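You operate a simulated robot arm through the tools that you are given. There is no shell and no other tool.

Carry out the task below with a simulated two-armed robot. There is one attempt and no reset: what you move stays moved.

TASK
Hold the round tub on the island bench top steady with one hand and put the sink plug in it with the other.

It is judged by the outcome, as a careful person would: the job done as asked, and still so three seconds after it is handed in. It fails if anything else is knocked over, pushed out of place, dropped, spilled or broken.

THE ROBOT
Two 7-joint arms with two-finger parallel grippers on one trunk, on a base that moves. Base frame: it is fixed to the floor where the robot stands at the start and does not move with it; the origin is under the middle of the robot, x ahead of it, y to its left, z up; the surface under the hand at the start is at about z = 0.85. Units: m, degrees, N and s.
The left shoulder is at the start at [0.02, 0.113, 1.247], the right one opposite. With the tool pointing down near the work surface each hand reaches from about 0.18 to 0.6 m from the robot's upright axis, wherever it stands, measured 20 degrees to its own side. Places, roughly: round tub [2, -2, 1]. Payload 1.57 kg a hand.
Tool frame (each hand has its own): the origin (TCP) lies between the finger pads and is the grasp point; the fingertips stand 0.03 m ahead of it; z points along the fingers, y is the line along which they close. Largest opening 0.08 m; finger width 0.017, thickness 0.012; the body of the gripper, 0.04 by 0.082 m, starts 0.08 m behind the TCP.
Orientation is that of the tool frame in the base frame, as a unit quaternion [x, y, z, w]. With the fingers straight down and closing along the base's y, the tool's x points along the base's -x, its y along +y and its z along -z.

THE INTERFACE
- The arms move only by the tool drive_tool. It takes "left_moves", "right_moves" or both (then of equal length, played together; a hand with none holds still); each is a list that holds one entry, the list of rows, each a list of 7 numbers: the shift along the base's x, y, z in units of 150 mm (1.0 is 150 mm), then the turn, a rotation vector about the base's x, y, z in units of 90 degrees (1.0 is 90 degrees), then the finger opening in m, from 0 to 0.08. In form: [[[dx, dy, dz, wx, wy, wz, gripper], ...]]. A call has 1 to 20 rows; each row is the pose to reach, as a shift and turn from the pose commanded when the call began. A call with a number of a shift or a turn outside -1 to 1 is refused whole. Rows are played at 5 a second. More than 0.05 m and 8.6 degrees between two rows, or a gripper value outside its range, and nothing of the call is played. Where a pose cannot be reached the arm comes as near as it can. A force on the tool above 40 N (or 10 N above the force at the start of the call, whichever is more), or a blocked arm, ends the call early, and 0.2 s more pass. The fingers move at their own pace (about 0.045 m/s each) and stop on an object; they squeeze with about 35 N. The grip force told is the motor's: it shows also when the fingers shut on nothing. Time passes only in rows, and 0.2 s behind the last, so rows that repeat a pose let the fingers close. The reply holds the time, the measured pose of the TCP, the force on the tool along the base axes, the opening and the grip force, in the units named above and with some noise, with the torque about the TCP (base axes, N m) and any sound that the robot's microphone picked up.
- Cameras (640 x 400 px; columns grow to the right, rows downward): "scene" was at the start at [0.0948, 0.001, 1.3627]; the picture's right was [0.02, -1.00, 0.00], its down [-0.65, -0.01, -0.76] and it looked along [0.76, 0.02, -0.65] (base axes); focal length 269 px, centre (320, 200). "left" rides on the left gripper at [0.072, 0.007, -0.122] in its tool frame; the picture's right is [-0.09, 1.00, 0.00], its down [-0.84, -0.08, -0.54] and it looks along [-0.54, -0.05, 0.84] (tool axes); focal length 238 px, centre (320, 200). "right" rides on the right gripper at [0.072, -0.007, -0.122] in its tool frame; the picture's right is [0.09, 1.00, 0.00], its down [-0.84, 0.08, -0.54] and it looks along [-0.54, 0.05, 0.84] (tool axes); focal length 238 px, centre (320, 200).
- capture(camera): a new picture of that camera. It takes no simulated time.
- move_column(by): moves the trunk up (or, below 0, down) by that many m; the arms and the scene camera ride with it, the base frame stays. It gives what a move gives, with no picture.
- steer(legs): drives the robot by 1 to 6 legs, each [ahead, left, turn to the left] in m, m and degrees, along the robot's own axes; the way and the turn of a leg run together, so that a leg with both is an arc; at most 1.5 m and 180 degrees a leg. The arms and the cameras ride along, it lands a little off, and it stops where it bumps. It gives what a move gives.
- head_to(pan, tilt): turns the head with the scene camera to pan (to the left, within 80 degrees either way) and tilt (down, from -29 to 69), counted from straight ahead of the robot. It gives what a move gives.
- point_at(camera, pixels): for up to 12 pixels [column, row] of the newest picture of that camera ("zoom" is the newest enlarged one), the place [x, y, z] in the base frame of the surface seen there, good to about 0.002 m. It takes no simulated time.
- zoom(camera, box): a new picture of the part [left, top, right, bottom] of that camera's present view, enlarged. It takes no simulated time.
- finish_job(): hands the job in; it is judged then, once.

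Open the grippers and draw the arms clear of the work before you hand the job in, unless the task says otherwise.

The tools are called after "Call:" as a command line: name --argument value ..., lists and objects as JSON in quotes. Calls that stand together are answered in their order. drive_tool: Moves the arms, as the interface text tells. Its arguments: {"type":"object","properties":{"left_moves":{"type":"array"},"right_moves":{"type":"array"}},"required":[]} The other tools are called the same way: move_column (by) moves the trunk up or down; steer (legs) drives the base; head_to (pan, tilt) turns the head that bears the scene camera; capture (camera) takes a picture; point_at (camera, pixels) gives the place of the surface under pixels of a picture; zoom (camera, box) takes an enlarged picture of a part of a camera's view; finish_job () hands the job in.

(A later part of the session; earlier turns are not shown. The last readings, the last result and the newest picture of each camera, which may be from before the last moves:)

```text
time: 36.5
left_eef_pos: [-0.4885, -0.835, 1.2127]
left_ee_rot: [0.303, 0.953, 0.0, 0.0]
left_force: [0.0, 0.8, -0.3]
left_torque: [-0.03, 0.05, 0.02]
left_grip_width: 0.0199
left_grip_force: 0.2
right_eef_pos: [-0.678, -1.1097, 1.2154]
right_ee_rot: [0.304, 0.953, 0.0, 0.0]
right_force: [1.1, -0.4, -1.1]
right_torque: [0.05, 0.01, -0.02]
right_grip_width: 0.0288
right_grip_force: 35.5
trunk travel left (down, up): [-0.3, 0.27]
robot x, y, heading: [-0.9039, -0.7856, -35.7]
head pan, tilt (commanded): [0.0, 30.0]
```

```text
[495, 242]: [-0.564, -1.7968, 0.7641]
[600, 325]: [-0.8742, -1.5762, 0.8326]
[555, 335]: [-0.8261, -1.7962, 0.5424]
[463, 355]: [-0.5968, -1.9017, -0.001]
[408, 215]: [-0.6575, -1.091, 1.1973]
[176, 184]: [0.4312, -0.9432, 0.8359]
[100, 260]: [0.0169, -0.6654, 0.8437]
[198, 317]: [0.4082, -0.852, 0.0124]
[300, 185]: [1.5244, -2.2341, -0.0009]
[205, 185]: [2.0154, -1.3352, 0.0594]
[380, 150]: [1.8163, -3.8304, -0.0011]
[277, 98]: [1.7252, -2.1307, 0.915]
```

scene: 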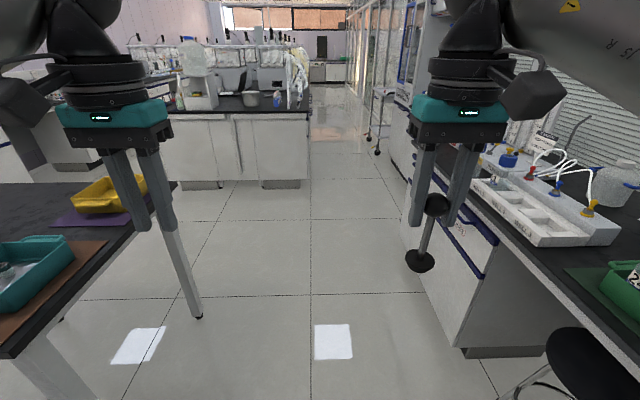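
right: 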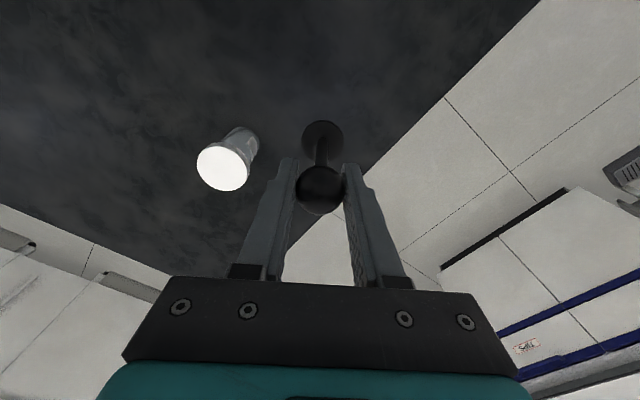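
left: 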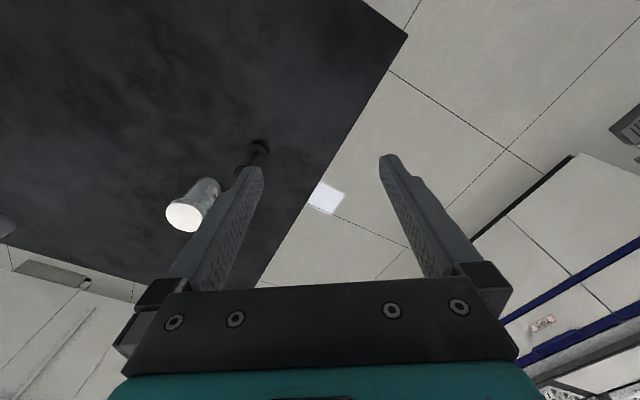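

The aisle's middle is at v≈−1.17 and I'm at −1.157. A stool is at (585,370); I'll look right to locate it.

Call:
head_to --pan -50 --tilt 45

Call:
capture --camera "scene"

```text
time: 37.6
left_eef_pos: [-0.4882, -0.835, 1.2132]
left_ee_rot: [0.303, 0.953, 0.0, -0.001]
left_force: [0.1, 0.2, 1.1]
left_torque: [0.05, 0.02, 0.03]
left_grip_width: 0.02
left_grip_force: 0.0
right_eef_pos: [-0.6771, -1.1101, 1.2161]
right_ee_rot: [0.304, 0.953, 0.0, 0.0]
right_force: [0.1, 0.2, -1.5]
right_torque: [0.0, 0.01, 0.01]
right_grip_width: 0.0287
right_grip_force: 34.9
trunk travel left (down, up): [-0.3, 0.27]
robot x, y, heading: [-0.9005, -0.7812, -35.3]
head pan, tilt (commanded): [-50.0, 45.0]
```

```text
taken
```

scene: 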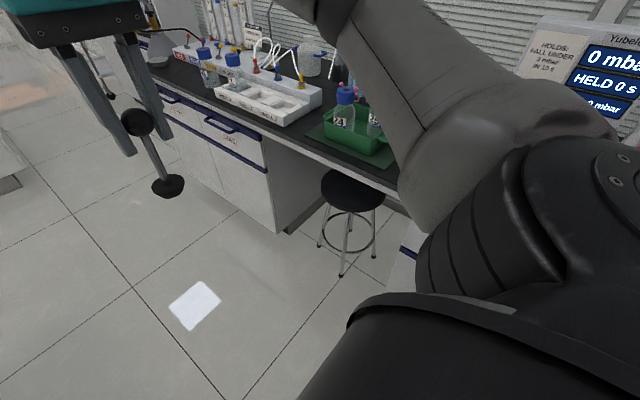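

Call:
point_at --camera "scene" --pixels '[[340, 274], [322, 245], [352, 185], [326, 188], [277, 232], [345, 120], [410, 190]]'

```text
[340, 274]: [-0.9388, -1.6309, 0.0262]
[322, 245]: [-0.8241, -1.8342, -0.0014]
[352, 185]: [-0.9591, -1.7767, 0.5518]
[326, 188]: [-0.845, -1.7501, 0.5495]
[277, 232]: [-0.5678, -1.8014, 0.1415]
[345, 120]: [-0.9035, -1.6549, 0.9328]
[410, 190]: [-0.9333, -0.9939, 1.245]
```

The stool is under the bench edge (v≈−1.88), clear of my path. I'll correct the heading and drive forward 1.8 m along the aisle.

Call:
steer --legs '[[0, 0, 1.4], [1.5, 0, 0]]'

Call:
head_to --pan 20 --tilt 25

Call:
capture --camera "scene"

```text
time: 45.4
left_eef_pos: [0.7459, -1.6852, 1.2132]
left_ee_rot: [0.302, 0.953, 0.0, -0.001]
left_force: [0.1, -0.4, -0.1]
left_torque: [0.01, -0.01, -0.02]
left_grip_width: 0.02
left_grip_force: 0.1
right_eef_pos: [0.558, -1.9605, 1.2171]
right_ee_rot: [0.302, 0.953, 0.0, 0.0]
right_force: [-0.2, -0.5, -0.8]
right_torque: [-0.01, 0.02, -0.03]
right_grip_width: 0.0285
right_grip_force: 34.6
trunk travel left (down, up): [-0.3, 0.27]
robot x, y, heading: [0.3314, -1.6317, -35.2]
head pan, tilt (commanded): [-50.0, 45.0]
```

```text
time: 46.8
left_eef_pos: [0.7471, -1.6862, 1.2128]
left_ee_rot: [0.302, 0.953, 0.0, 0.0]
left_force: [-0.7, 0.1, -0.3]
left_torque: [0.01, -0.02, 0.01]
left_grip_width: 0.0199
left_grip_force: 0.0
right_eef_pos: [0.5587, -1.9601, 1.2161]
right_ee_rot: [0.303, 0.953, 0.0, -0.001]
right_force: [-0.1, -0.7, -1.1]
right_torque: [0.0, 0.02, -0.02]
right_grip_width: 0.0287
right_grip_force: 35.1
trunk travel left (down, up): [-0.3, 0.27]
robot x, y, heading: [0.3319, -1.6346, -35.3]
head pan, tilt (commanded): [20.0, 25.0]
```

```text
taken
```

scene: 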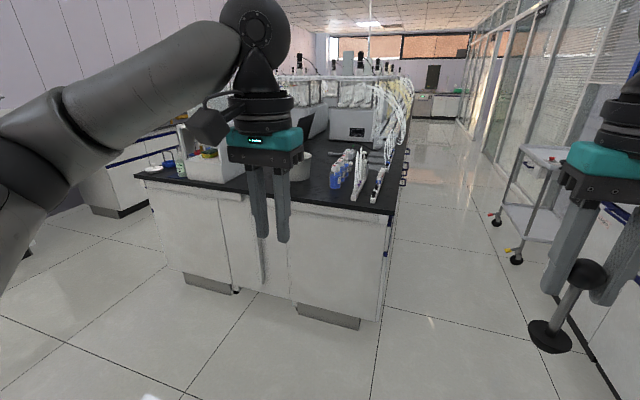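

I'm at u≈1.19, v≈−1.17; the tub is behind the left gripper at (300,165). I'll go 0.27 m ahead and then 0.63 m left to face the tub.

Call:
steer --legs '[[0.27, 0, 1.2], [0, 0.63, 0]]'

Call:
head_to --pan 0 --tilt 25

Call:
capture --camera "scene"

```text
time: 52.0
left_eef_pos: [1.3356, -1.2981, 1.2125]
left_ee_rot: [0.292, 0.956, 0.0, 0.0]
left_force: [0.4, 0.1, -0.1]
left_torque: [-0.02, 0.02, -0.04]
left_grip_width: 0.0198
left_grip_force: 0.1
right_eef_pos: [1.152, -1.576, 1.2164]
right_ee_rot: [0.293, 0.956, 0.001, 0.0]
right_force: [0.7, 0.2, -1.2]
right_torque: [-0.01, 0.0, 0.01]
right_grip_width: 0.0288
right_grip_force: 35.2
trunk travel left (down, up): [-0.3, 0.27]
robot x, y, heading: [0.9188, -1.2565, -34.2]
head pan, tilt (commanded): [20.0, 25.0]
```

```text
time: 52.8
left_eef_pos: [1.3348, -1.2995, 1.2135]
left_ee_rot: [0.293, 0.956, 0.0, 0.0]
left_force: [-0.3, -0.5, -0.2]
left_torque: [0.0, 0.02, 0.0]
left_grip_width: 0.0198
left_grip_force: 0.1
right_eef_pos: [1.1527, -1.5767, 1.2161]
right_ee_rot: [0.293, 0.956, -0.001, 0.0]
right_force: [-0.3, -0.2, -1.4]
right_torque: [0.0, 0.02, 0.02]
right_grip_width: 0.0284
right_grip_force: 35.3
trunk travel left (down, up): [-0.3, 0.27]
robot x, y, heading: [0.9264, -1.257, -34.3]
head pan, tilt (commanded): [0.0, 25.0]
```

```text
taken
```

scene: 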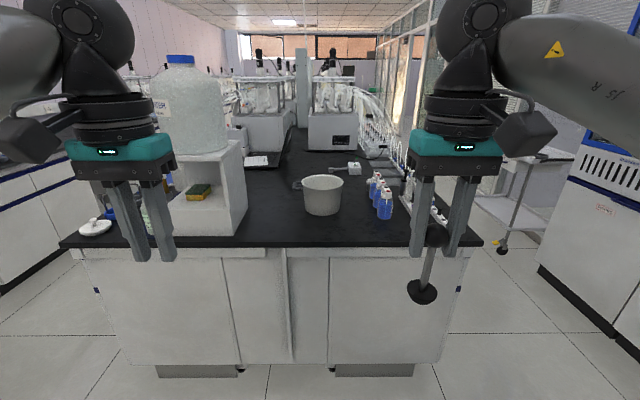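

Now facing the island with the tub at (323,195), its handles on left (297,185) and right back (350,168). I'll zoom on it and measure.

Call:
zoom --camera "scene" --box '[250, 140, 410, 240]'

Call:
point_at --camera "zoom" --pixels '[[290, 290], [290, 182], [290, 150], [215, 165], [370, 160], [188, 180], [320, 120], [230, 270], [355, 265], [500, 170], [540, 290], [290, 330]]'

```text
4.00 times, centred on (330, 190) of scene
```

zoom: 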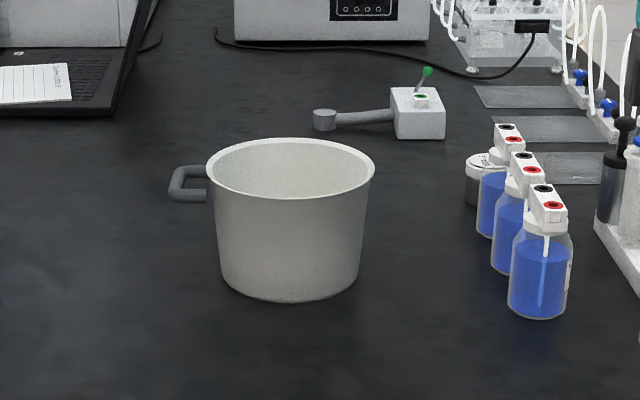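

```text
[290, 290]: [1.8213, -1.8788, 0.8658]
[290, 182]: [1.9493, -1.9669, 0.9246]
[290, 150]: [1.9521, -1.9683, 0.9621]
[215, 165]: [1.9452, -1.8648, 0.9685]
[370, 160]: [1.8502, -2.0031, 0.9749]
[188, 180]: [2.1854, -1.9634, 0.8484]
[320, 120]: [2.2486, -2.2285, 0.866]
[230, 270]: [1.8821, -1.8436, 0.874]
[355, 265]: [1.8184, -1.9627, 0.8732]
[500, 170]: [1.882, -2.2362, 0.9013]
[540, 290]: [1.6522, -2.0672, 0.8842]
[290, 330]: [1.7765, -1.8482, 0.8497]
```

The tub is ≈1.17 m straight ahead with one dark handle on its left. Before closing in I'll look straight down to find how far my base sticks out in front.

Call:
head_to --pan 0 --tilt 69

Call:
capture --camera "scene"

```text
time: 53.9
left_eef_pos: [1.3349, -1.2985, 1.2138]
left_ee_rot: [0.292, 0.956, 0.0, 0.0]
left_force: [0.2, 0.5, -1.1]
left_torque: [-0.02, 0.0, 0.01]
left_grip_width: 0.0199
left_grip_force: 0.1
right_eef_pos: [1.1518, -1.5778, 1.2172]
right_ee_rot: [0.293, 0.956, 0.0, 0.0]
right_force: [0.3, 1.2, -0.9]
right_torque: [0.01, 0.03, 0.03]
right_grip_width: 0.0287
right_grip_force: 35.1
trunk travel left (down, up): [-0.3, 0.27]
robot x, y, heading: [0.9223, -1.2569, -34.0]
head pan, tilt (commanded): [0.0, 68.8]
```

```text
taken
```

scene: 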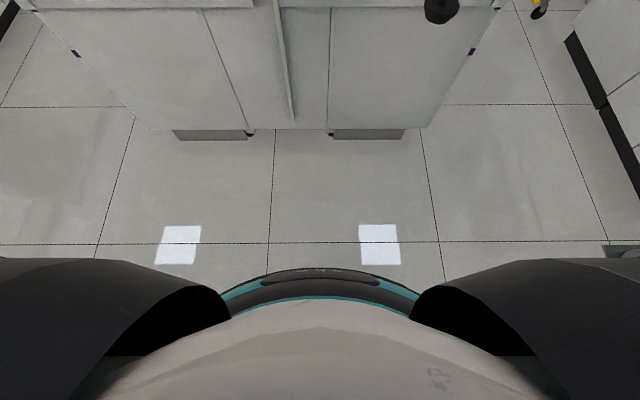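

Call:
point_at --camera "scene" --pixels '[[320, 273], [320, 268], [320, 285], [320, 292], [320, 264], [230, 290], [410, 290], [320, 310], [290, 129], [290, 125], [260, 118], [210, 140]]'

```text
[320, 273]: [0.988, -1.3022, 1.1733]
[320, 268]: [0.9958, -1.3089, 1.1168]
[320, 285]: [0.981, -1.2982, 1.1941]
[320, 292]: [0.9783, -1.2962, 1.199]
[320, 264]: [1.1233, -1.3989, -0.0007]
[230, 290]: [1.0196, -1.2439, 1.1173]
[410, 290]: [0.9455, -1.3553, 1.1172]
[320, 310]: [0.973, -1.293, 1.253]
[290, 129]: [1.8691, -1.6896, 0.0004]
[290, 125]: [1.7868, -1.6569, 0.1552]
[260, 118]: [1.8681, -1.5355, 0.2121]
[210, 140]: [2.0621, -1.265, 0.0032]
```

The floor shows from 0.246 m ahead of my axis, so the base front is within that; the cabinet face is at u≈2.407, so I can stop with my axis at u≈2.12 and the tub ≈0.52 m ahead. First I measure the carboy and its stand on the left, since the left arm must pass by it.

Call:
head_to --pan 5 --tilt 15

Call:
capture --camera "scene"

```text
time: 55.1
left_eef_pos: [1.3339, -1.2984, 1.2139]
left_ee_rot: [0.292, 0.956, 0.001, 0.001]
left_force: [0.0, -0.1, 0.4]
left_torque: [-0.01, -0.02, -0.01]
left_grip_width: 0.0199
left_grip_force: 0.1
right_eef_pos: [1.1514, -1.577, 1.2154]
right_ee_rot: [0.294, 0.956, 0.0, 0.0]
right_force: [-0.1, 0.0, -1.4]
right_torque: [0.01, -0.02, 0.0]
right_grip_width: 0.0287
right_grip_force: 35.1
trunk travel left (down, up): [-0.3, 0.27]
robot x, y, heading: [0.9158, -1.2547, -34.1]
head pan, tilt (commanded): [5.0, 15.0]
```

```text
taken
```

scene: 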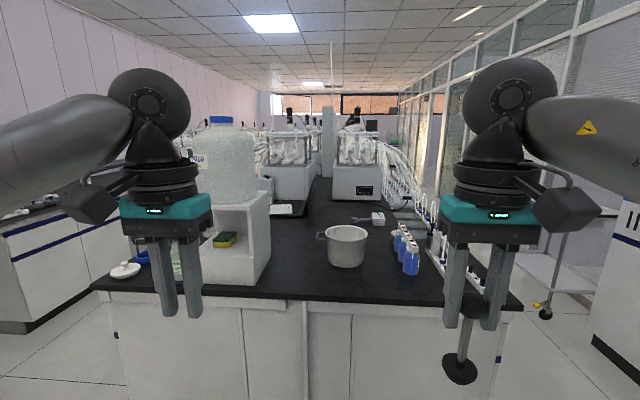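

Call:
point_at --camera "scene" --pixels '[[225, 170], [252, 165], [221, 122], [248, 282], [244, 210], [268, 200], [148, 95], [60, 130], [507, 85], [185, 200], [235, 200], [120, 272]]'

```text
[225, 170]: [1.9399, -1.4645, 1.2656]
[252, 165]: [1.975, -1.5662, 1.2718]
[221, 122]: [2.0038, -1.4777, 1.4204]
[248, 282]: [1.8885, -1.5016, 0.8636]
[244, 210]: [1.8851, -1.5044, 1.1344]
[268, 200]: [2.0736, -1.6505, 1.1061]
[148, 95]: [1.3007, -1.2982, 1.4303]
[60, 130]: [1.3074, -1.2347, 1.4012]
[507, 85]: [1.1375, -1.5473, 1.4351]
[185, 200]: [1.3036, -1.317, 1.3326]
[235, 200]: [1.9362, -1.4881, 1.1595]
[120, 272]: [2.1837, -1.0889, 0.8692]
```

The stand's right side is at v≈−0.2 and the tub's handle reaches v≈−0.41, so the left hand has ≈0.2 m there. I'll approach a bit right of the tub to leave room for the left forearm: first 0.45 m ahead and 0.1 m right.

Call:
steer --legs '[[0.45, -0.1, 0]]'

Call:
head_to --pan 10 --tilt 35

Call:
capture --camera "scene"

Call:
capture --camera "left"

```text
time: 57.9
left_eef_pos: [1.6496, -1.6294, 1.2134]
left_ee_rot: [0.292, 0.957, 0.001, 0.0]
left_force: [-1.6, -0.2, 0.0]
left_torque: [0.03, 0.01, 0.03]
left_grip_width: 0.0202
left_grip_force: 0.1
right_eef_pos: [1.4684, -1.9078, 1.2163]
right_ee_rot: [0.291, 0.957, 0.0, 0.0]
right_force: [0.3, -0.2, -1.6]
right_torque: [0.02, 0.01, -0.01]
right_grip_width: 0.0283
right_grip_force: 34.9
trunk travel left (down, up): [-0.3, 0.27]
robot x, y, heading: [1.2356, -1.5861, -33.8]
head pan, tilt (commanded): [5.0, 15.0]
```

```text
time: 58.7
left_eef_pos: [1.6489, -1.6279, 1.2129]
left_ee_rot: [0.29, 0.957, 0.0, -0.001]
left_force: [0.1, 0.4, 0.2]
left_torque: [-0.02, -0.02, 0.0]
left_grip_width: 0.0202
left_grip_force: 0.1
right_eef_pos: [1.4679, -1.9076, 1.2166]
right_ee_rot: [0.291, 0.957, 0.0, 0.001]
right_force: [0.0, -0.4, -1.5]
right_torque: [-0.01, -0.03, 0.01]
right_grip_width: 0.0286
right_grip_force: 35.6
trunk travel left (down, up): [-0.3, 0.27]
robot x, y, heading: [1.2355, -1.586, -34.1]
head pan, tilt (commanded): [10.0, 35.0]
```

```text
taken
```

scene: 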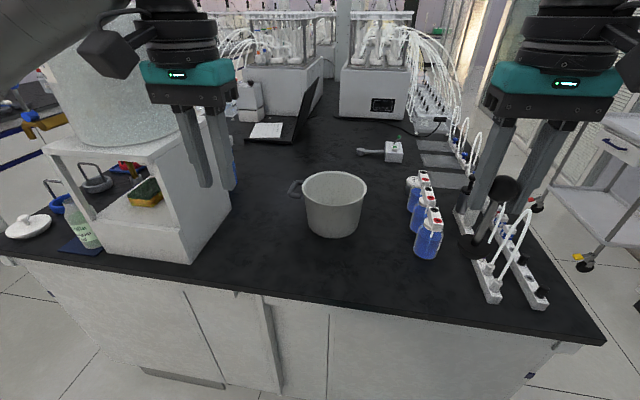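

```text
taken
```

left: 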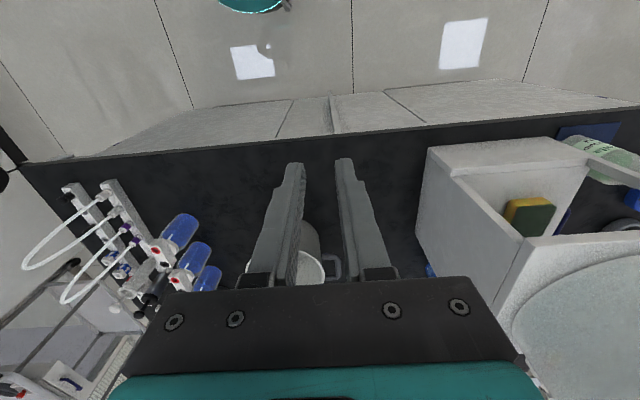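

I'm now at u≈1.91, v≈−0.62. I'll zoom on the tub and measure the bottles, tube loops and tub rim from here.

Call:
zoom --camera "scene" --box '[270, 150, 398, 250]'

Call:
point_at --camera "scene" --pixels '[[435, 217], [424, 176], [411, 182], [520, 215], [510, 230], [466, 130], [334, 205], [334, 176], [305, 190], [365, 188], [292, 188], [220, 205]]'

```text
4.00 times, centred on (334, 200) of scene
```

zoom: 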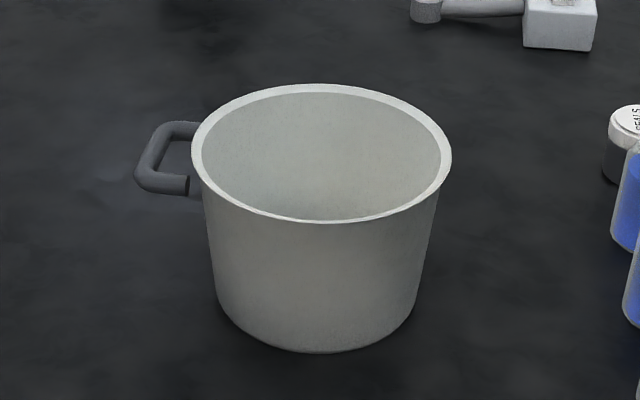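

```text
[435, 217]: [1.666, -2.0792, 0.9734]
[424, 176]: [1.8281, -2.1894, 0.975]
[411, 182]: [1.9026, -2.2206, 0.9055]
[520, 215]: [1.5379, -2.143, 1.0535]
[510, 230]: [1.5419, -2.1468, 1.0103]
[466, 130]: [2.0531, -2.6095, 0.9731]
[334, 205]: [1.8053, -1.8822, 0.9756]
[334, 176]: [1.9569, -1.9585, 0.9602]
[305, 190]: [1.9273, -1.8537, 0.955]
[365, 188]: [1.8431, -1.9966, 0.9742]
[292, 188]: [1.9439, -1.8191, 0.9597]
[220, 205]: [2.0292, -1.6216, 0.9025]
```

The tub's centre is at about u 2.634, v −0.542 (≈[1.88,-1.92]), rim radius ≈0.083, rim z≈0.975, with a horizontal loop handle on its left. Bottles' tops are at 0.975 and tube loops at 1.054, well under the carried plug's bottom (≈1.12), so I'll drive the last 0.22 m ahead, 0.035 m left.

Call:
steer --legs '[[0.21, 0.035, 0]]'

Call:
head_to --pan 8 --tilt 45

Call:
capture --camera "scene"

Call:
capture --camera "left"

```text
time: 60.4
left_eef_pos: [1.8443, -1.7159, 1.2123]
left_ee_rot: [0.29, 0.957, 0.0, 0.0]
left_force: [0.0, -0.4, -0.6]
left_torque: [0.04, 0.0, 0.01]
left_grip_width: 0.02
left_grip_force: 0.0
right_eef_pos: [1.6635, -1.995, 1.2162]
right_ee_rot: [0.291, 0.957, 0.0, 0.0]
right_force: [0.2, 0.0, -0.6]
right_torque: [-0.01, -0.01, 0.01]
right_grip_width: 0.0286
right_grip_force: 34.9
trunk travel left (down, up): [-0.3, 0.27]
robot x, y, heading: [1.4304, -1.6726, -33.7]
head pan, tilt (commanded): [10.0, 35.0]
```

```text
time: 61.1
left_eef_pos: [1.8432, -1.7138, 1.213]
left_ee_rot: [0.29, 0.957, 0.0, 0.0]
left_force: [-0.8, -0.1, -0.7]
left_torque: [-0.02, 0.01, 0.0]
left_grip_width: 0.0201
left_grip_force: 0.1
right_eef_pos: [1.6632, -1.9935, 1.2156]
right_ee_rot: [0.291, 0.957, 0.0, 0.0]
right_force: [0.1, 0.9, -0.4]
right_torque: [0.01, 0.0, -0.02]
right_grip_width: 0.0286
right_grip_force: 35.0
trunk travel left (down, up): [-0.3, 0.27]
robot x, y, heading: [1.428, -1.674, -33.9]
head pan, tilt (commanded): [8.0, 45.0]
```

```text
taken
```

scene: 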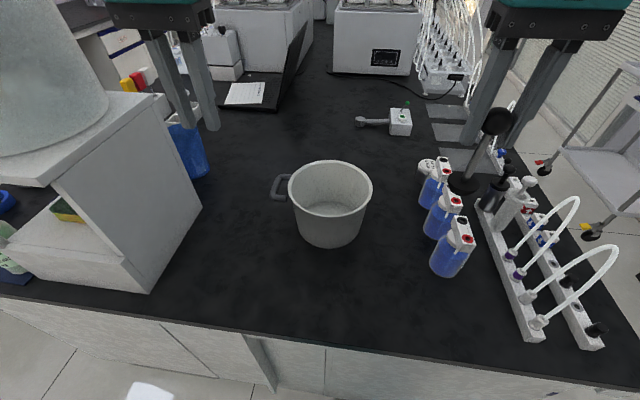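

```text
taken
```

left: 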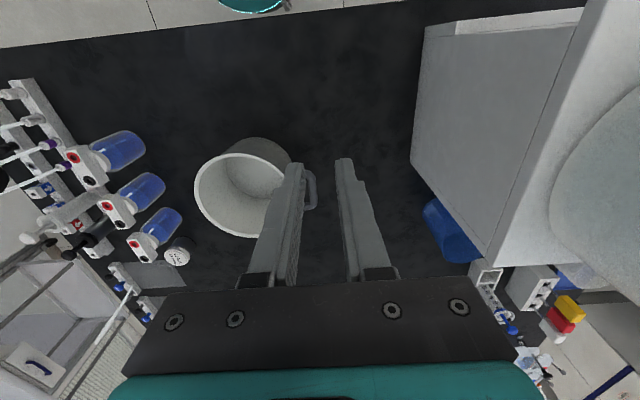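

I'm at u≈2.12, v≈−0.59, with the tub at (330,200) in the scene. I'll zoom in for precise rim measurement.

Call:
zoom --camera "scene" --box '[262, 145, 390, 250]'

```text
3.81 times, centred on (326, 198) of scene
```

zoom: 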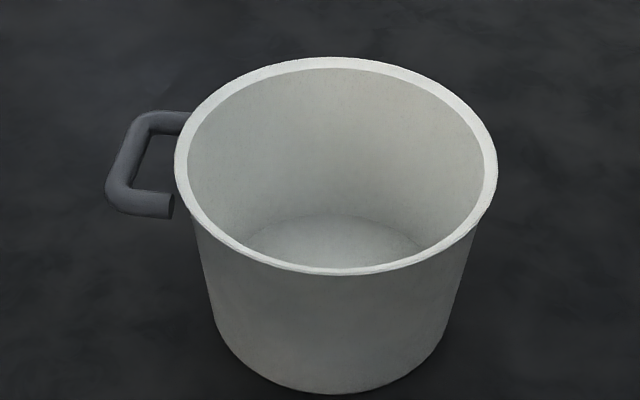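

Call:
point_at --camera "zoom" --pixels '[[181, 160], [491, 165], [335, 270], [337, 63], [213, 228], [460, 228], [232, 250], [260, 75], [420, 78], [335, 240], [120, 165], [140, 205]]'

Call:
point_at --camera "left" --pixels '[[198, 190], [225, 157], [270, 155], [240, 235], [210, 218], [312, 188], [307, 207], [240, 160]]'

```text
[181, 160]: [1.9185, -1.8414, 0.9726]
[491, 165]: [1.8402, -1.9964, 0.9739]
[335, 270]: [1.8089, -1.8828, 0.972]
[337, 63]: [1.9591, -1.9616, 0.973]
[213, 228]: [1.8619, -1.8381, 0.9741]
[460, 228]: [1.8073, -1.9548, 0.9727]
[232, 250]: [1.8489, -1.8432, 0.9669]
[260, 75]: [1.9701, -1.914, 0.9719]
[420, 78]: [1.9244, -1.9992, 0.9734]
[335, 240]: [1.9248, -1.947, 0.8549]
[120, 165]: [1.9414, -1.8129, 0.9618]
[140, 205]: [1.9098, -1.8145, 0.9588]
```

```text
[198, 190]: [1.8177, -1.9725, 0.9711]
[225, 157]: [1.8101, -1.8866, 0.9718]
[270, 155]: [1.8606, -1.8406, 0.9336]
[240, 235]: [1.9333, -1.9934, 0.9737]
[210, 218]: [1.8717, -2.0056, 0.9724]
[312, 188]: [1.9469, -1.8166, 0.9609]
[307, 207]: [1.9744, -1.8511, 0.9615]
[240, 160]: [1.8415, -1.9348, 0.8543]
```

The rim circle fits centre ≈[1.885,-1.922], radius ≈0.085, rim z≈0.973, inner floor z≈0.855, and the tub is empty. I'll move the left hand (yawed +50° so it closes radially) above the front-left rim, clear of the handle, with open fingers.

Call:
drive_tool --left_moves '[[[0.015, -0.1, -0.08, 0, 0, 0.07, 0.04], [0.03, -0.2, -0.16, 0, 0, 0.14, 0.06], [0.045, -0.31, -0.24, 0, 0, 0.21, 0.08], [0.06, -0.42, -0.32, 0, 0, 0.28, 0.08], [0.075, -0.53, -0.4, 0, 0, 0.35, 0.08], [0.09, -0.64, -0.48, 0, 0, 0.42, 0.08], [0.105, -0.74, -0.56, 0, 0, 0.49, 0.08], [0.118, -0.836, -0.64, 0, 0, 0.556, 0.08], [0.118, -0.836, -0.64, 0, 0, 0.556, 0.08]]]'

Call:
capture --camera "left"

Call:
capture --camera "scene"

```text
time: 63.1
left_eef_pos: [1.8615, -1.8402, 1.1174]
left_ee_rot: [-0.143, 0.99, 0.0, -0.001]
left_force: [-0.9, -0.1, -0.4]
left_torque: [0.0, -0.01, -0.02]
left_grip_width: 0.08
left_grip_force: 0.1
right_eef_pos: [1.6625, -1.995, 1.2165]
right_ee_rot: [0.29, 0.957, 0.0, 0.0]
right_force: [0.0, 0.5, -0.6]
right_torque: [-0.02, 0.0, 0.02]
right_grip_width: 0.0285
right_grip_force: 35.1
trunk travel left (down, up): [-0.3, 0.27]
robot x, y, heading: [1.4313, -1.6709, -33.9]
head pan, tilt (commanded): [8.0, 45.0]
```

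```text
taken
```

left: 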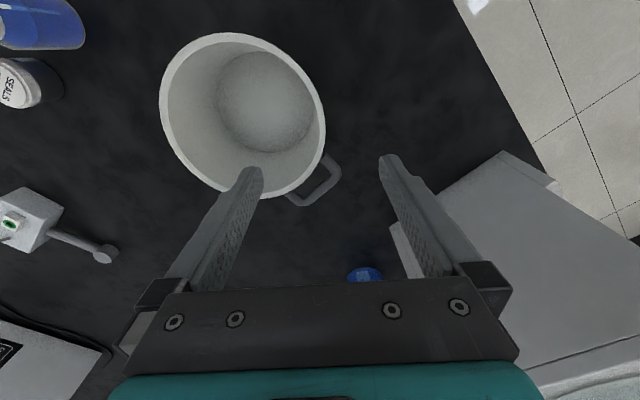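

```text
taken
```

scene: 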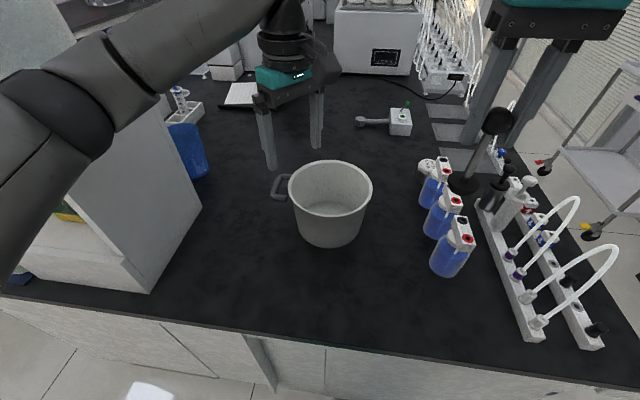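

The left hand is above the front-left rim with the handle clear. I check the left elbow's distance from the carboy with points on the arm and the carboy.

Call:
point_at --camera "scene" --pixels '[[20, 90], [60, 110], [120, 60], [15, 20], [40, 20], [150, 100], [200, 40], [75, 60]]'

Call:
head_to --pan 35 --tilt 20

Call:
capture --camera "scene"

```text
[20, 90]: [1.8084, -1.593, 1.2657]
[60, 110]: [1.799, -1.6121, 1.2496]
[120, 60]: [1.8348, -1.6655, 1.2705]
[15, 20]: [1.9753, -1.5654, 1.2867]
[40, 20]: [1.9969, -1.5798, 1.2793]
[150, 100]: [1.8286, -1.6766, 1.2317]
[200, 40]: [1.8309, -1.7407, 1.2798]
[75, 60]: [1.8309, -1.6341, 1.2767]
```

```text
time: 64.0
left_eef_pos: [1.8622, -1.8402, 1.1179]
left_ee_rot: [-0.142, 0.99, 0.0, 0.0]
left_force: [-0.6, -0.6, 0.0]
left_torque: [0.01, 0.01, 0.0]
left_grip_width: 0.0803
left_grip_force: 0.1
right_eef_pos: [1.6636, -1.995, 1.2171]
right_ee_rot: [0.291, 0.957, -0.001, 0.0]
right_force: [-0.4, -0.1, -1.1]
right_torque: [0.01, 0.0, -0.03]
right_grip_width: 0.0285
right_grip_force: 35.1
trunk travel left (down, up): [-0.3, 0.27]
robot x, y, heading: [1.4291, -1.6786, -33.9]
head pan, tilt (commanded): [35.0, 20.0]
```

```text
taken
```

scene: 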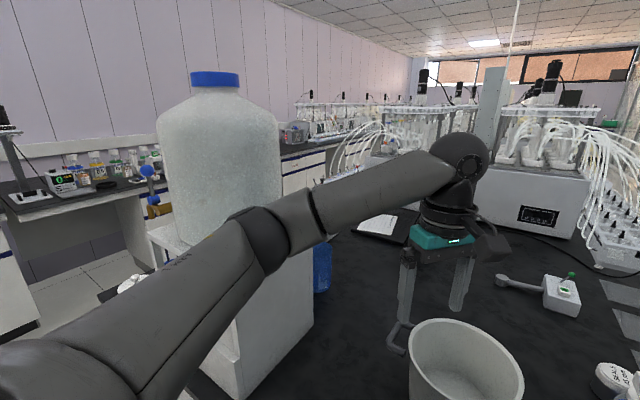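

The left elbow (265,235) passes in front of the carboy; I'll measure the gap there.

Call:
point_at --camera "scene" --pixels '[[272, 190], [278, 150], [240, 200], [220, 222], [200, 200], [265, 212], [240, 225], [285, 202], [260, 240], [300, 240], [200, 260], [310, 290]]'

Call:
zoom --camera "scene" --box '[150, 150, 350, 300]'

```text
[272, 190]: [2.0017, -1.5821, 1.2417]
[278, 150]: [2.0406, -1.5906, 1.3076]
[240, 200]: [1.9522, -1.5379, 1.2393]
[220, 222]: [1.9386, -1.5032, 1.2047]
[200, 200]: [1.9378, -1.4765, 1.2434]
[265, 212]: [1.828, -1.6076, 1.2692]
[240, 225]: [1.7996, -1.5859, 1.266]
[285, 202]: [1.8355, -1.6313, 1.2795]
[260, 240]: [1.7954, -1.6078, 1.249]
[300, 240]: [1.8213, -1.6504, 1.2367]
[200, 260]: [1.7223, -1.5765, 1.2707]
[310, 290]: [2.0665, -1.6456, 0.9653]
```

```text
2.67 times, centred on (250, 225) of scene
```

zoom: 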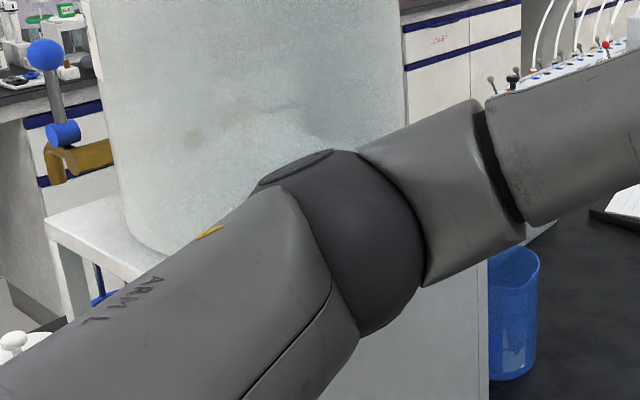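

The elbow is ≈0.08 m from the carboy – fine. I'll add an 8° outward lean to the left hand to match the tub's sloping wall and lower it to z≈1.05, then check.

Call:
drive_tool --left_moves '[[[0, 0, -0.1, -0.03, -0.008, 0, 0.08], [0, 0, -0.2, -0.06, -0.016, 0, 0.08], [0, 0, -0.32, -0.0855, -0.0246, 0, 0.08], [0, 0, -0.44, -0.0855, -0.0246, 0, 0.08], [0, 0, -0.44, -0.0855, -0.0246, 0, 0.08]]]'

Call:
capture --camera "left"

Call:
capture --camera "scene"

```text
time: 65.2
left_eef_pos: [1.8609, -1.8415, 1.053]
left_ee_rot: [-0.142, 0.987, -0.069, 0.011]
left_force: [0.3, 0.0, 0.4]
left_torque: [0.02, 0.01, 0.03]
left_grip_width: 0.0798
left_grip_force: 0.0
right_eef_pos: [1.6625, -1.9944, 1.2174]
right_ee_rot: [0.291, 0.957, 0.0, 0.0]
right_force: [-0.3, 0.0, -1.2]
right_torque: [0.01, 0.0, 0.0]
right_grip_width: 0.0283
right_grip_force: 34.5
trunk travel left (down, up): [-0.3, 0.27]
robot x, y, heading: [1.4301, -1.6728, -34.0]
head pan, tilt (commanded): [35.0, 20.0]
```

```text
taken
```

left: 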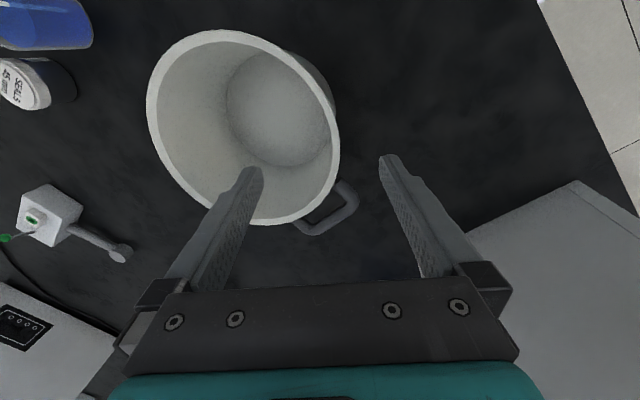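

```text
taken
```

scene: 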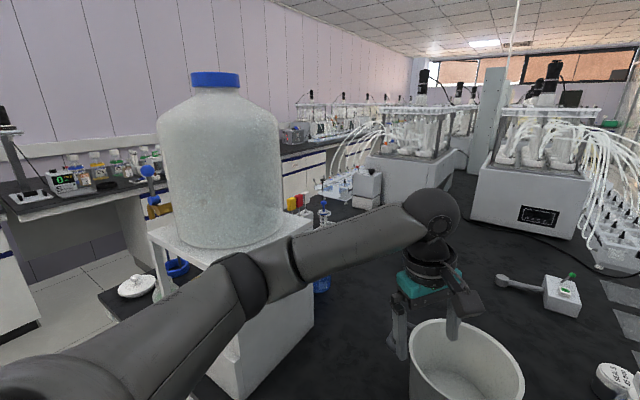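

The rim's pinch point projects at about (332,145) in the left view, right between the fingertips, and the handle is outside. I check the elbow against the stand before the final descent.

Call:
point_at --camera "scene" --pixels '[[245, 258], [262, 270], [280, 245], [270, 300], [240, 300], [310, 215], [235, 250], [300, 235]]'

Call:
zoom --camera "scene" --box '[150, 190, 350, 340]'

```text
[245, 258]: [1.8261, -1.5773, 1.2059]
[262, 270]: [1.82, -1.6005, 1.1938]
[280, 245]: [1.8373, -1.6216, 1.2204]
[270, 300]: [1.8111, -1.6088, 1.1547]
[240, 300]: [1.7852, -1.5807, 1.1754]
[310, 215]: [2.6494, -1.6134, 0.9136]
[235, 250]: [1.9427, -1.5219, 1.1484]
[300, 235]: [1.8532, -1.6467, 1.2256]
```

```text
2.67 times, centred on (250, 265) of scene
```

zoom: 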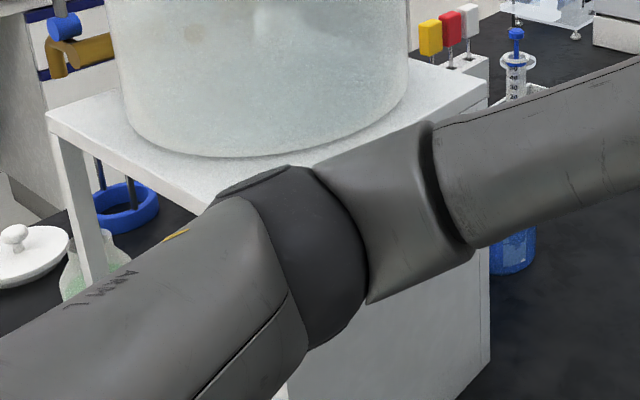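

The elbow centre is only ≈0.02–0.03 m off the stand's side (v≈−0.20), which is too tight for the final descent. I'll raise the left hand again, then shift the robot 0.1 m right and turn it 12° left so the elbow swings away from the stand.

Call:
drive_tool --left_moves '[[[0, 0, 0.15, 0, 0, 0, 0.08], [0, 0, 0.3, 0, 0, 0, 0.08], [0, 0, 0.45, 0, 0, 0, 0.08], [0, 0, 0.6, 0, 0, 0, 0.08], [0, 0, 0.67, 0, 0, 0, 0.08]]]'

Call:
steer --legs '[[0.01, -0.1, 0], [0, 0, 12]]'

Call:
head_to --pan 10 --tilt 40

Call:
capture --camera "scene"

Call:
capture --camera "left"

```text
time: 66.4
left_eef_pos: [1.8617, -1.8409, 1.1529]
left_ee_rot: [-0.141, 0.988, -0.068, 0.009]
left_force: [0.0, -0.6, 0.2]
left_torque: [-0.01, 0.02, -0.03]
left_grip_width: 0.08
left_grip_force: 0.0
right_eef_pos: [1.6623, -1.9946, 1.2161]
right_ee_rot: [0.29, 0.957, 0.0, 0.0]
right_force: [0.1, 0.0, -1.6]
right_torque: [-0.04, -0.01, 0.04]
right_grip_width: 0.0284
right_grip_force: 34.9
trunk travel left (down, up): [-0.3, 0.27]
robot x, y, heading: [1.4282, -1.6775, -33.8]
head pan, tilt (commanded): [35.0, 20.0]
```

```text
time: 68.3
left_eef_pos: [1.8398, -1.8357, 1.1522]
left_ee_rot: [-0.244, 0.967, -0.068, 0.017]
left_force: [0.9, -0.1, 0.5]
left_torque: [-0.01, 0.03, 0.05]
left_grip_width: 0.0801
left_grip_force: 0.1
right_eef_pos: [1.677, -2.0269, 1.2158]
right_ee_rot: [0.19, 0.982, 0.0, -0.001]
right_force: [0.1, 0.8, -1.6]
right_torque: [0.01, -0.01, 0.01]
right_grip_width: 0.0284
right_grip_force: 34.2
trunk travel left (down, up): [-0.3, 0.27]
robot x, y, heading: [1.3795, -1.7602, -21.9]
head pan, tilt (commanded): [35.0, 20.0]
```

```text
time: 69.2
left_eef_pos: [1.8399, -1.8355, 1.1514]
left_ee_rot: [-0.244, 0.967, -0.067, 0.017]
left_force: [-0.2, 0.6, 0.3]
left_torque: [0.03, 0.01, -0.02]
left_grip_width: 0.0801
left_grip_force: 0.1
right_eef_pos: [1.6767, -2.0272, 1.2159]
right_ee_rot: [0.19, 0.982, 0.0, -0.001]
right_force: [1.3, -0.4, -1.3]
right_torque: [-0.01, -0.01, 0.0]
right_grip_width: 0.0287
right_grip_force: 34.7
trunk travel left (down, up): [-0.3, 0.27]
robot x, y, heading: [1.3853, -1.7652, -21.7]
head pan, tilt (commanded): [10.0, 40.0]
```

```text
taken
```

scene: 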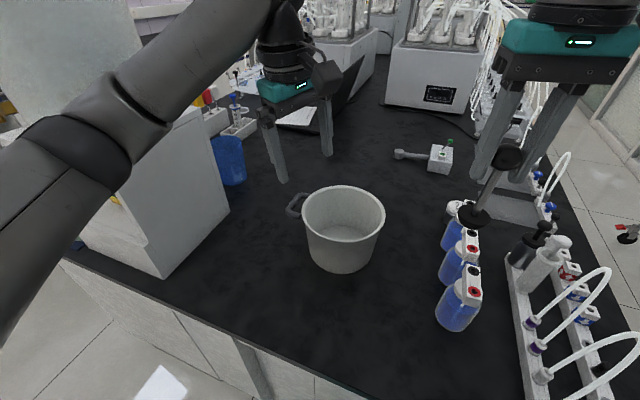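

```text
taken
```

left: 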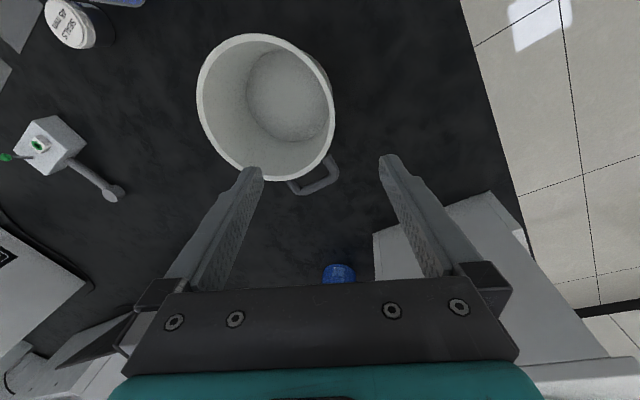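

The elbow now sits well back from the stand. I'll re-measure the rim from this stance.

Call:
zoom --camera "scene" --box '[280, 170, 408, 280]'

Call:
point_at --camera "scene" --pixels '[[45, 130], [85, 125], [120, 130], [100, 90], [150, 130], [40, 40], [110, 60]]'

```text
3.64 times, centred on (344, 225) of scene
```

zoom: 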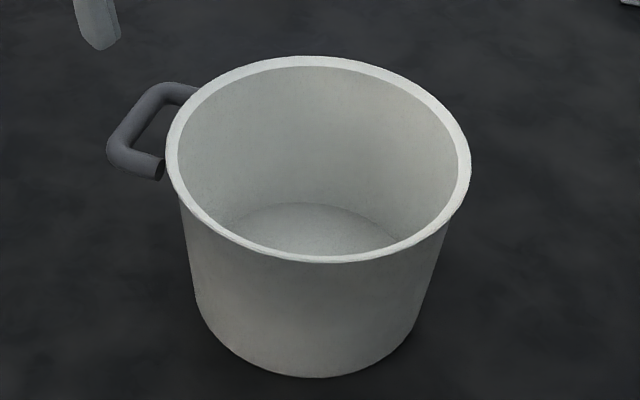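

```text
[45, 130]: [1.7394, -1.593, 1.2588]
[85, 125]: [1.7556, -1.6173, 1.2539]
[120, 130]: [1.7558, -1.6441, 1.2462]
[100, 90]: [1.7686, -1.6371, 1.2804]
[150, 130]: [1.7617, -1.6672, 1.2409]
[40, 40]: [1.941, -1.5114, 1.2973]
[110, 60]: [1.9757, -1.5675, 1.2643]
```

Call:
point_at --camera "zoom" --pixels '[[172, 150], [465, 165], [320, 259], [318, 62], [205, 220], [430, 225], [235, 243], [230, 78], [415, 88], [310, 230], [120, 145], [150, 165]]'

```text
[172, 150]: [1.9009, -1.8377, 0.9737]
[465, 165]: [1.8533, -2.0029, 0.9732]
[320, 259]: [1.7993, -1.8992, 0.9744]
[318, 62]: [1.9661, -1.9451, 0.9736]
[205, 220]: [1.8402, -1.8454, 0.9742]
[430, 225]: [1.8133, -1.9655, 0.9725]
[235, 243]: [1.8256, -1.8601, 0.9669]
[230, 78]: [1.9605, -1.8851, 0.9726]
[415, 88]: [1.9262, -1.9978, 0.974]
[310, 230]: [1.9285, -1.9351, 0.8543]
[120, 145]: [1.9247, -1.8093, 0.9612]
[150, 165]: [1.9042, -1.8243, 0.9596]
```

The rim centre stays at ≈[1.884,-1.921], radius ≈0.0855; the left hand now closes along the radius at 118°, 40° from the handle's front end. I'll shift it over the wall at [1.8435,-1.8458] and go down to z≈1.03.

Call:
drive_tool --left_moves '[[[0.025, -0.069, 0, 0, 0, 0, 0.08], [0.025, -0.069, -0.2, 0, 0, 0, 0.08], [0.025, -0.069, -0.4, 0, 0, 0, 0.08], [0.025, -0.069, -0.6, 0, 0, 0, 0.08], [0.025, -0.069, -0.8, 0, 0, 0, 0.08], [0.025, -0.069, -0.8, 0, 0, 0, 0.08]]]'

Call:
capture --camera "left"

Call:
capture --camera "scene"

```text
time: 70.6
left_eef_pos: [1.8423, -1.8476, 1.0312]
left_ee_rot: [-0.244, 0.967, -0.068, 0.017]
left_force: [-0.2, -0.2, 0.2]
left_torque: [-0.01, -0.01, -0.05]
left_grip_width: 0.0803
left_grip_force: 0.0
right_eef_pos: [1.6758, -2.027, 1.2163]
right_ee_rot: [0.191, 0.982, 0.0, 0.0]
right_force: [-0.2, -0.2, -1.6]
right_torque: [0.04, 0.02, -0.02]
right_grip_width: 0.0287
right_grip_force: 35.5
trunk travel left (down, up): [-0.3, 0.27]
robot x, y, heading: [1.3822, -1.763, -21.7]
head pan, tilt (commanded): [10.0, 40.0]
```

```text
taken
```

left: 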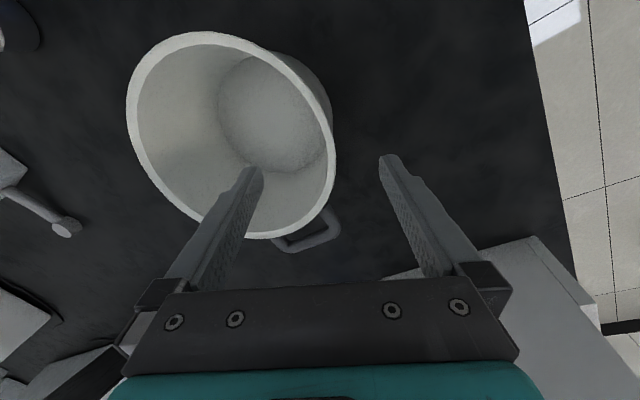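

```text
taken
```

scene: 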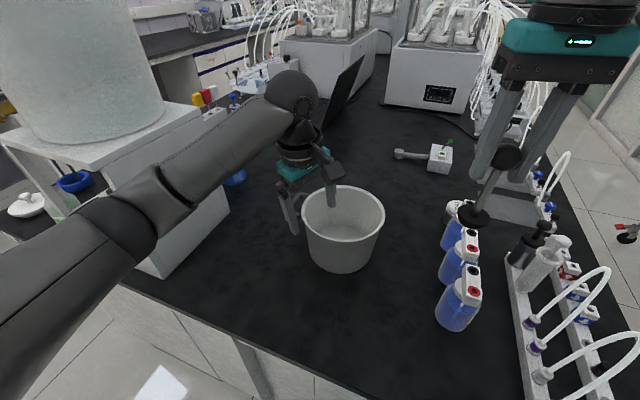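

The rim passes between the fingers near (330,150) in the left view. I'll check the elbow against the stand once more.

Call:
point_at --camera "scene" --pixels '[[125, 210], [145, 200], [110, 200], [170, 185], [100, 190], [200, 135], [85, 205], [160, 250], [60, 180], [195, 180]]'

Call:
zoom --camera "scene" --box '[30, 100, 280, 290]'

```text
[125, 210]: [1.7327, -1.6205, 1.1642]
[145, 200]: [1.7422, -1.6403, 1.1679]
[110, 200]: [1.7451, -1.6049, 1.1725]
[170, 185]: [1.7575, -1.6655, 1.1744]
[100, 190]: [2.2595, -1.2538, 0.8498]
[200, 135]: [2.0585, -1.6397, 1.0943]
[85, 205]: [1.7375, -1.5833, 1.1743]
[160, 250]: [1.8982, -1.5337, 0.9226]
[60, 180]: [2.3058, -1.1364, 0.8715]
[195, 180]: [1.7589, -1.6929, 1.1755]
```

```text
2.11 times, centred on (155, 195) of scene
```

zoom: 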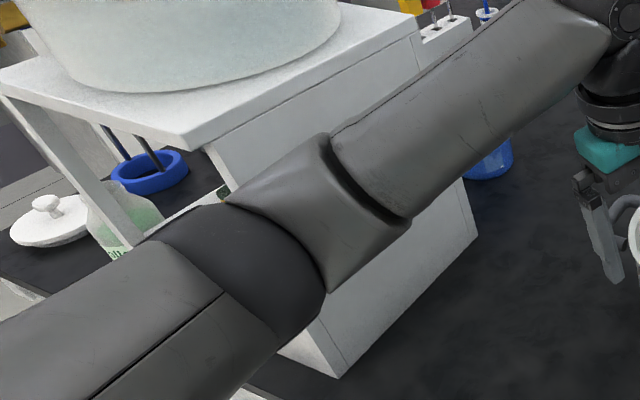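

The elbow now has ≈0.09 m clearance from the stand. I'll descend slowly so the open fingers straddle the wall, down to z≈0.967.

Call:
drive_tool --left_moves '[[[0, 0, -0.1, 0, 0, 0, 0.08], [0, 0, -0.2, 0, 0, 0, 0.08], [0, 0, -0.3, 0, 0, 0, 0.08], [0, 0, -0.38, 0, 0, 0, 0.08], [0, 0, -0.43, 0, 0, 0, 0.08], [0, 0, -0.43, 0, 0, 0, 0.08]]]'

Call:
capture --camera "left"

Call:
zoom --camera "scene" --box '[240, 130, 400, 290]'

```text
time: 72.0
left_eef_pos: [1.8439, -1.8463, 0.9675]
left_ee_rot: [-0.244, 0.967, -0.068, 0.016]
left_force: [-0.4, 0.1, -0.2]
left_torque: [0.02, -0.02, 0.02]
left_grip_width: 0.0801
left_grip_force: 0.1
right_eef_pos: [1.6776, -2.0268, 1.2156]
right_ee_rot: [0.19, 0.982, 0.0, 0.001]
right_force: [-0.2, -0.6, -0.5]
right_torque: [-0.04, 0.02, 0.01]
right_grip_width: 0.0287
right_grip_force: 34.9
trunk travel left (down, up): [-0.3, 0.27]
robot x, y, heading: [1.3838, -1.7643, -22.2]
head pan, tilt (commanded): [10.0, 40.0]
```

```text
taken
```

left: 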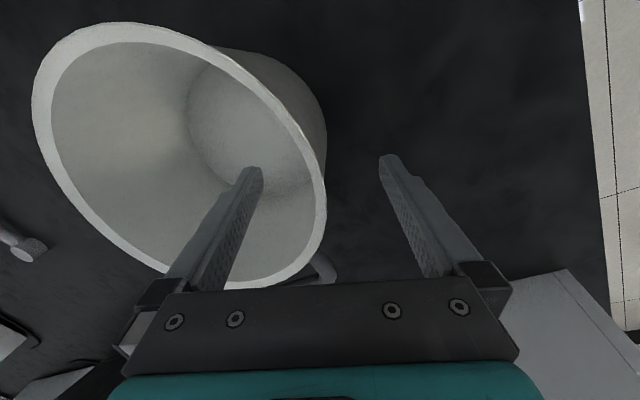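

```text
2.50 times, centred on (320, 210) of scene
```

zoom: 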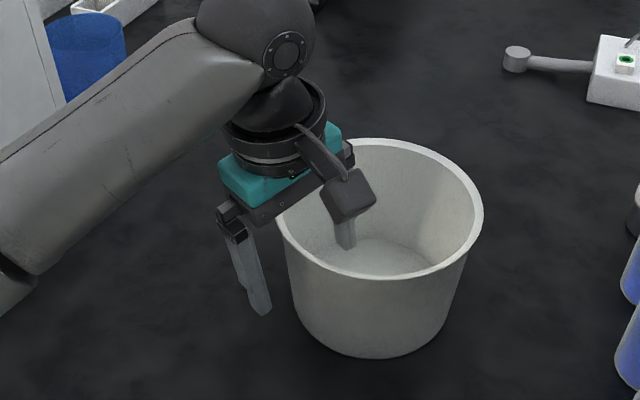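

The wall projects at the TCP point (319,192) in the left view, so the fingers straddle it evenly with no contact force. I'll close the left fingers gradually.

Call:
drive_tool --left_moves '[[[0, 0, 0, 0, 0, 0, 0.066], [0, 0, 0, 0, 0, 0, 0.052], [0, 0, 0, 0, 0, 0, 0.038], [0, 0, 0, 0, 0, 0, 0.028], [0, 0, 0, 0, 0, 0, 0.02], [0, 0, 0, 0, 0, 0, 0.014], [0, 0, 0, 0, 0, 0, 0.01]]]'

Call:
capture --camera "left"

Call:
zoom --camera "scene" --box '[240, 130, 400, 290]'

```text
time: 73.6
left_eef_pos: [1.8432, -1.8462, 0.9682]
left_ee_rot: [-0.245, 0.967, -0.068, 0.017]
left_force: [0.2, -0.5, -0.2]
left_torque: [-0.06, 0.0, 0.0]
left_grip_width: 0.0103
left_grip_force: 0.0
right_eef_pos: [1.6763, -2.0271, 1.2158]
right_ee_rot: [0.19, 0.982, 0.0, 0.0]
right_force: [0.2, -0.1, -1.7]
right_torque: [0.02, -0.02, -0.02]
right_grip_width: 0.0285
right_grip_force: 35.4
trunk travel left (down, up): [-0.3, 0.27]
robot x, y, heading: [1.3831, -1.7642, -22.0]
head pan, tilt (commanded): [10.0, 40.0]
```

```text
taken
```

left: 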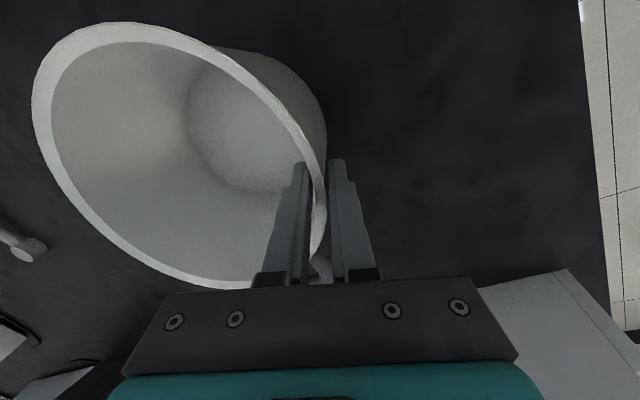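

```text
2.50 times, centred on (320, 210) of scene
```

zoom: 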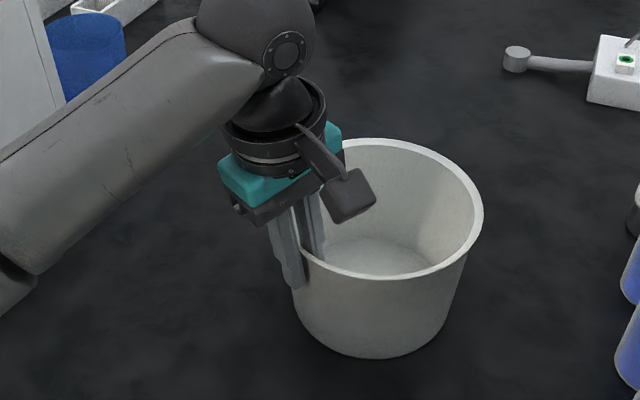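

The fingers straddle the wall at 0.0103 m without touching; I'll close fully to pinch it.

Call:
drive_tool --left_moves '[[[0, 0, 0, 0, 0, 0, 0.007], [0, 0, 0, 0, 0, 0, 0.004], [0, 0, 0, 0, 0, 0, 0.002], [0, 0, 0, 0, 0, 0, 0.0], [0, 0, 0, 0, 0, 0, 0.0], [0, 0, 0, 0, 0, 0, 0.0]]]'

Call:
zoom --camera "scene" --box '[240, 130, 400, 290]'

```text
time: 75.0
left_eef_pos: [1.8432, -1.8462, 0.9679]
left_ee_rot: [-0.244, 0.967, -0.067, 0.017]
left_force: [-0.6, -0.2, 0.1]
left_torque: [0.13, 0.09, 0.02]
left_grip_width: 0.0003
left_grip_force: 22.6
right_eef_pos: [1.6774, -2.0277, 1.2169]
right_ee_rot: [0.19, 0.982, 0.001, 0.0]
right_force: [-0.1, 0.1, -0.8]
right_torque: [-0.03, 0.02, 0.01]
right_grip_width: 0.0285
right_grip_force: 35.0
trunk travel left (down, up): [-0.3, 0.27]
robot x, y, heading: [1.3833, -1.7664, -22.1]
head pan, tilt (commanded): [10.0, 40.0]
```

```text
2.50 times, centred on (320, 210) of scene
```

zoom: 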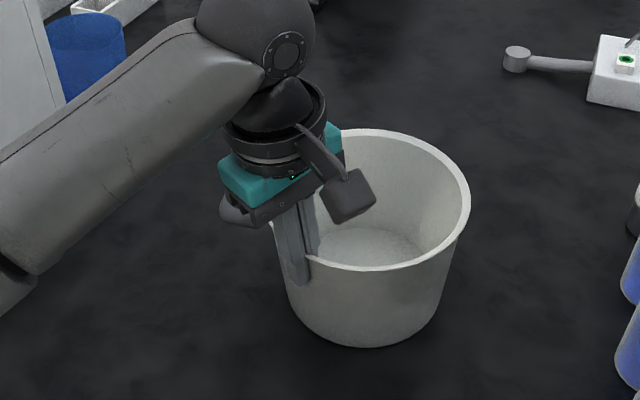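

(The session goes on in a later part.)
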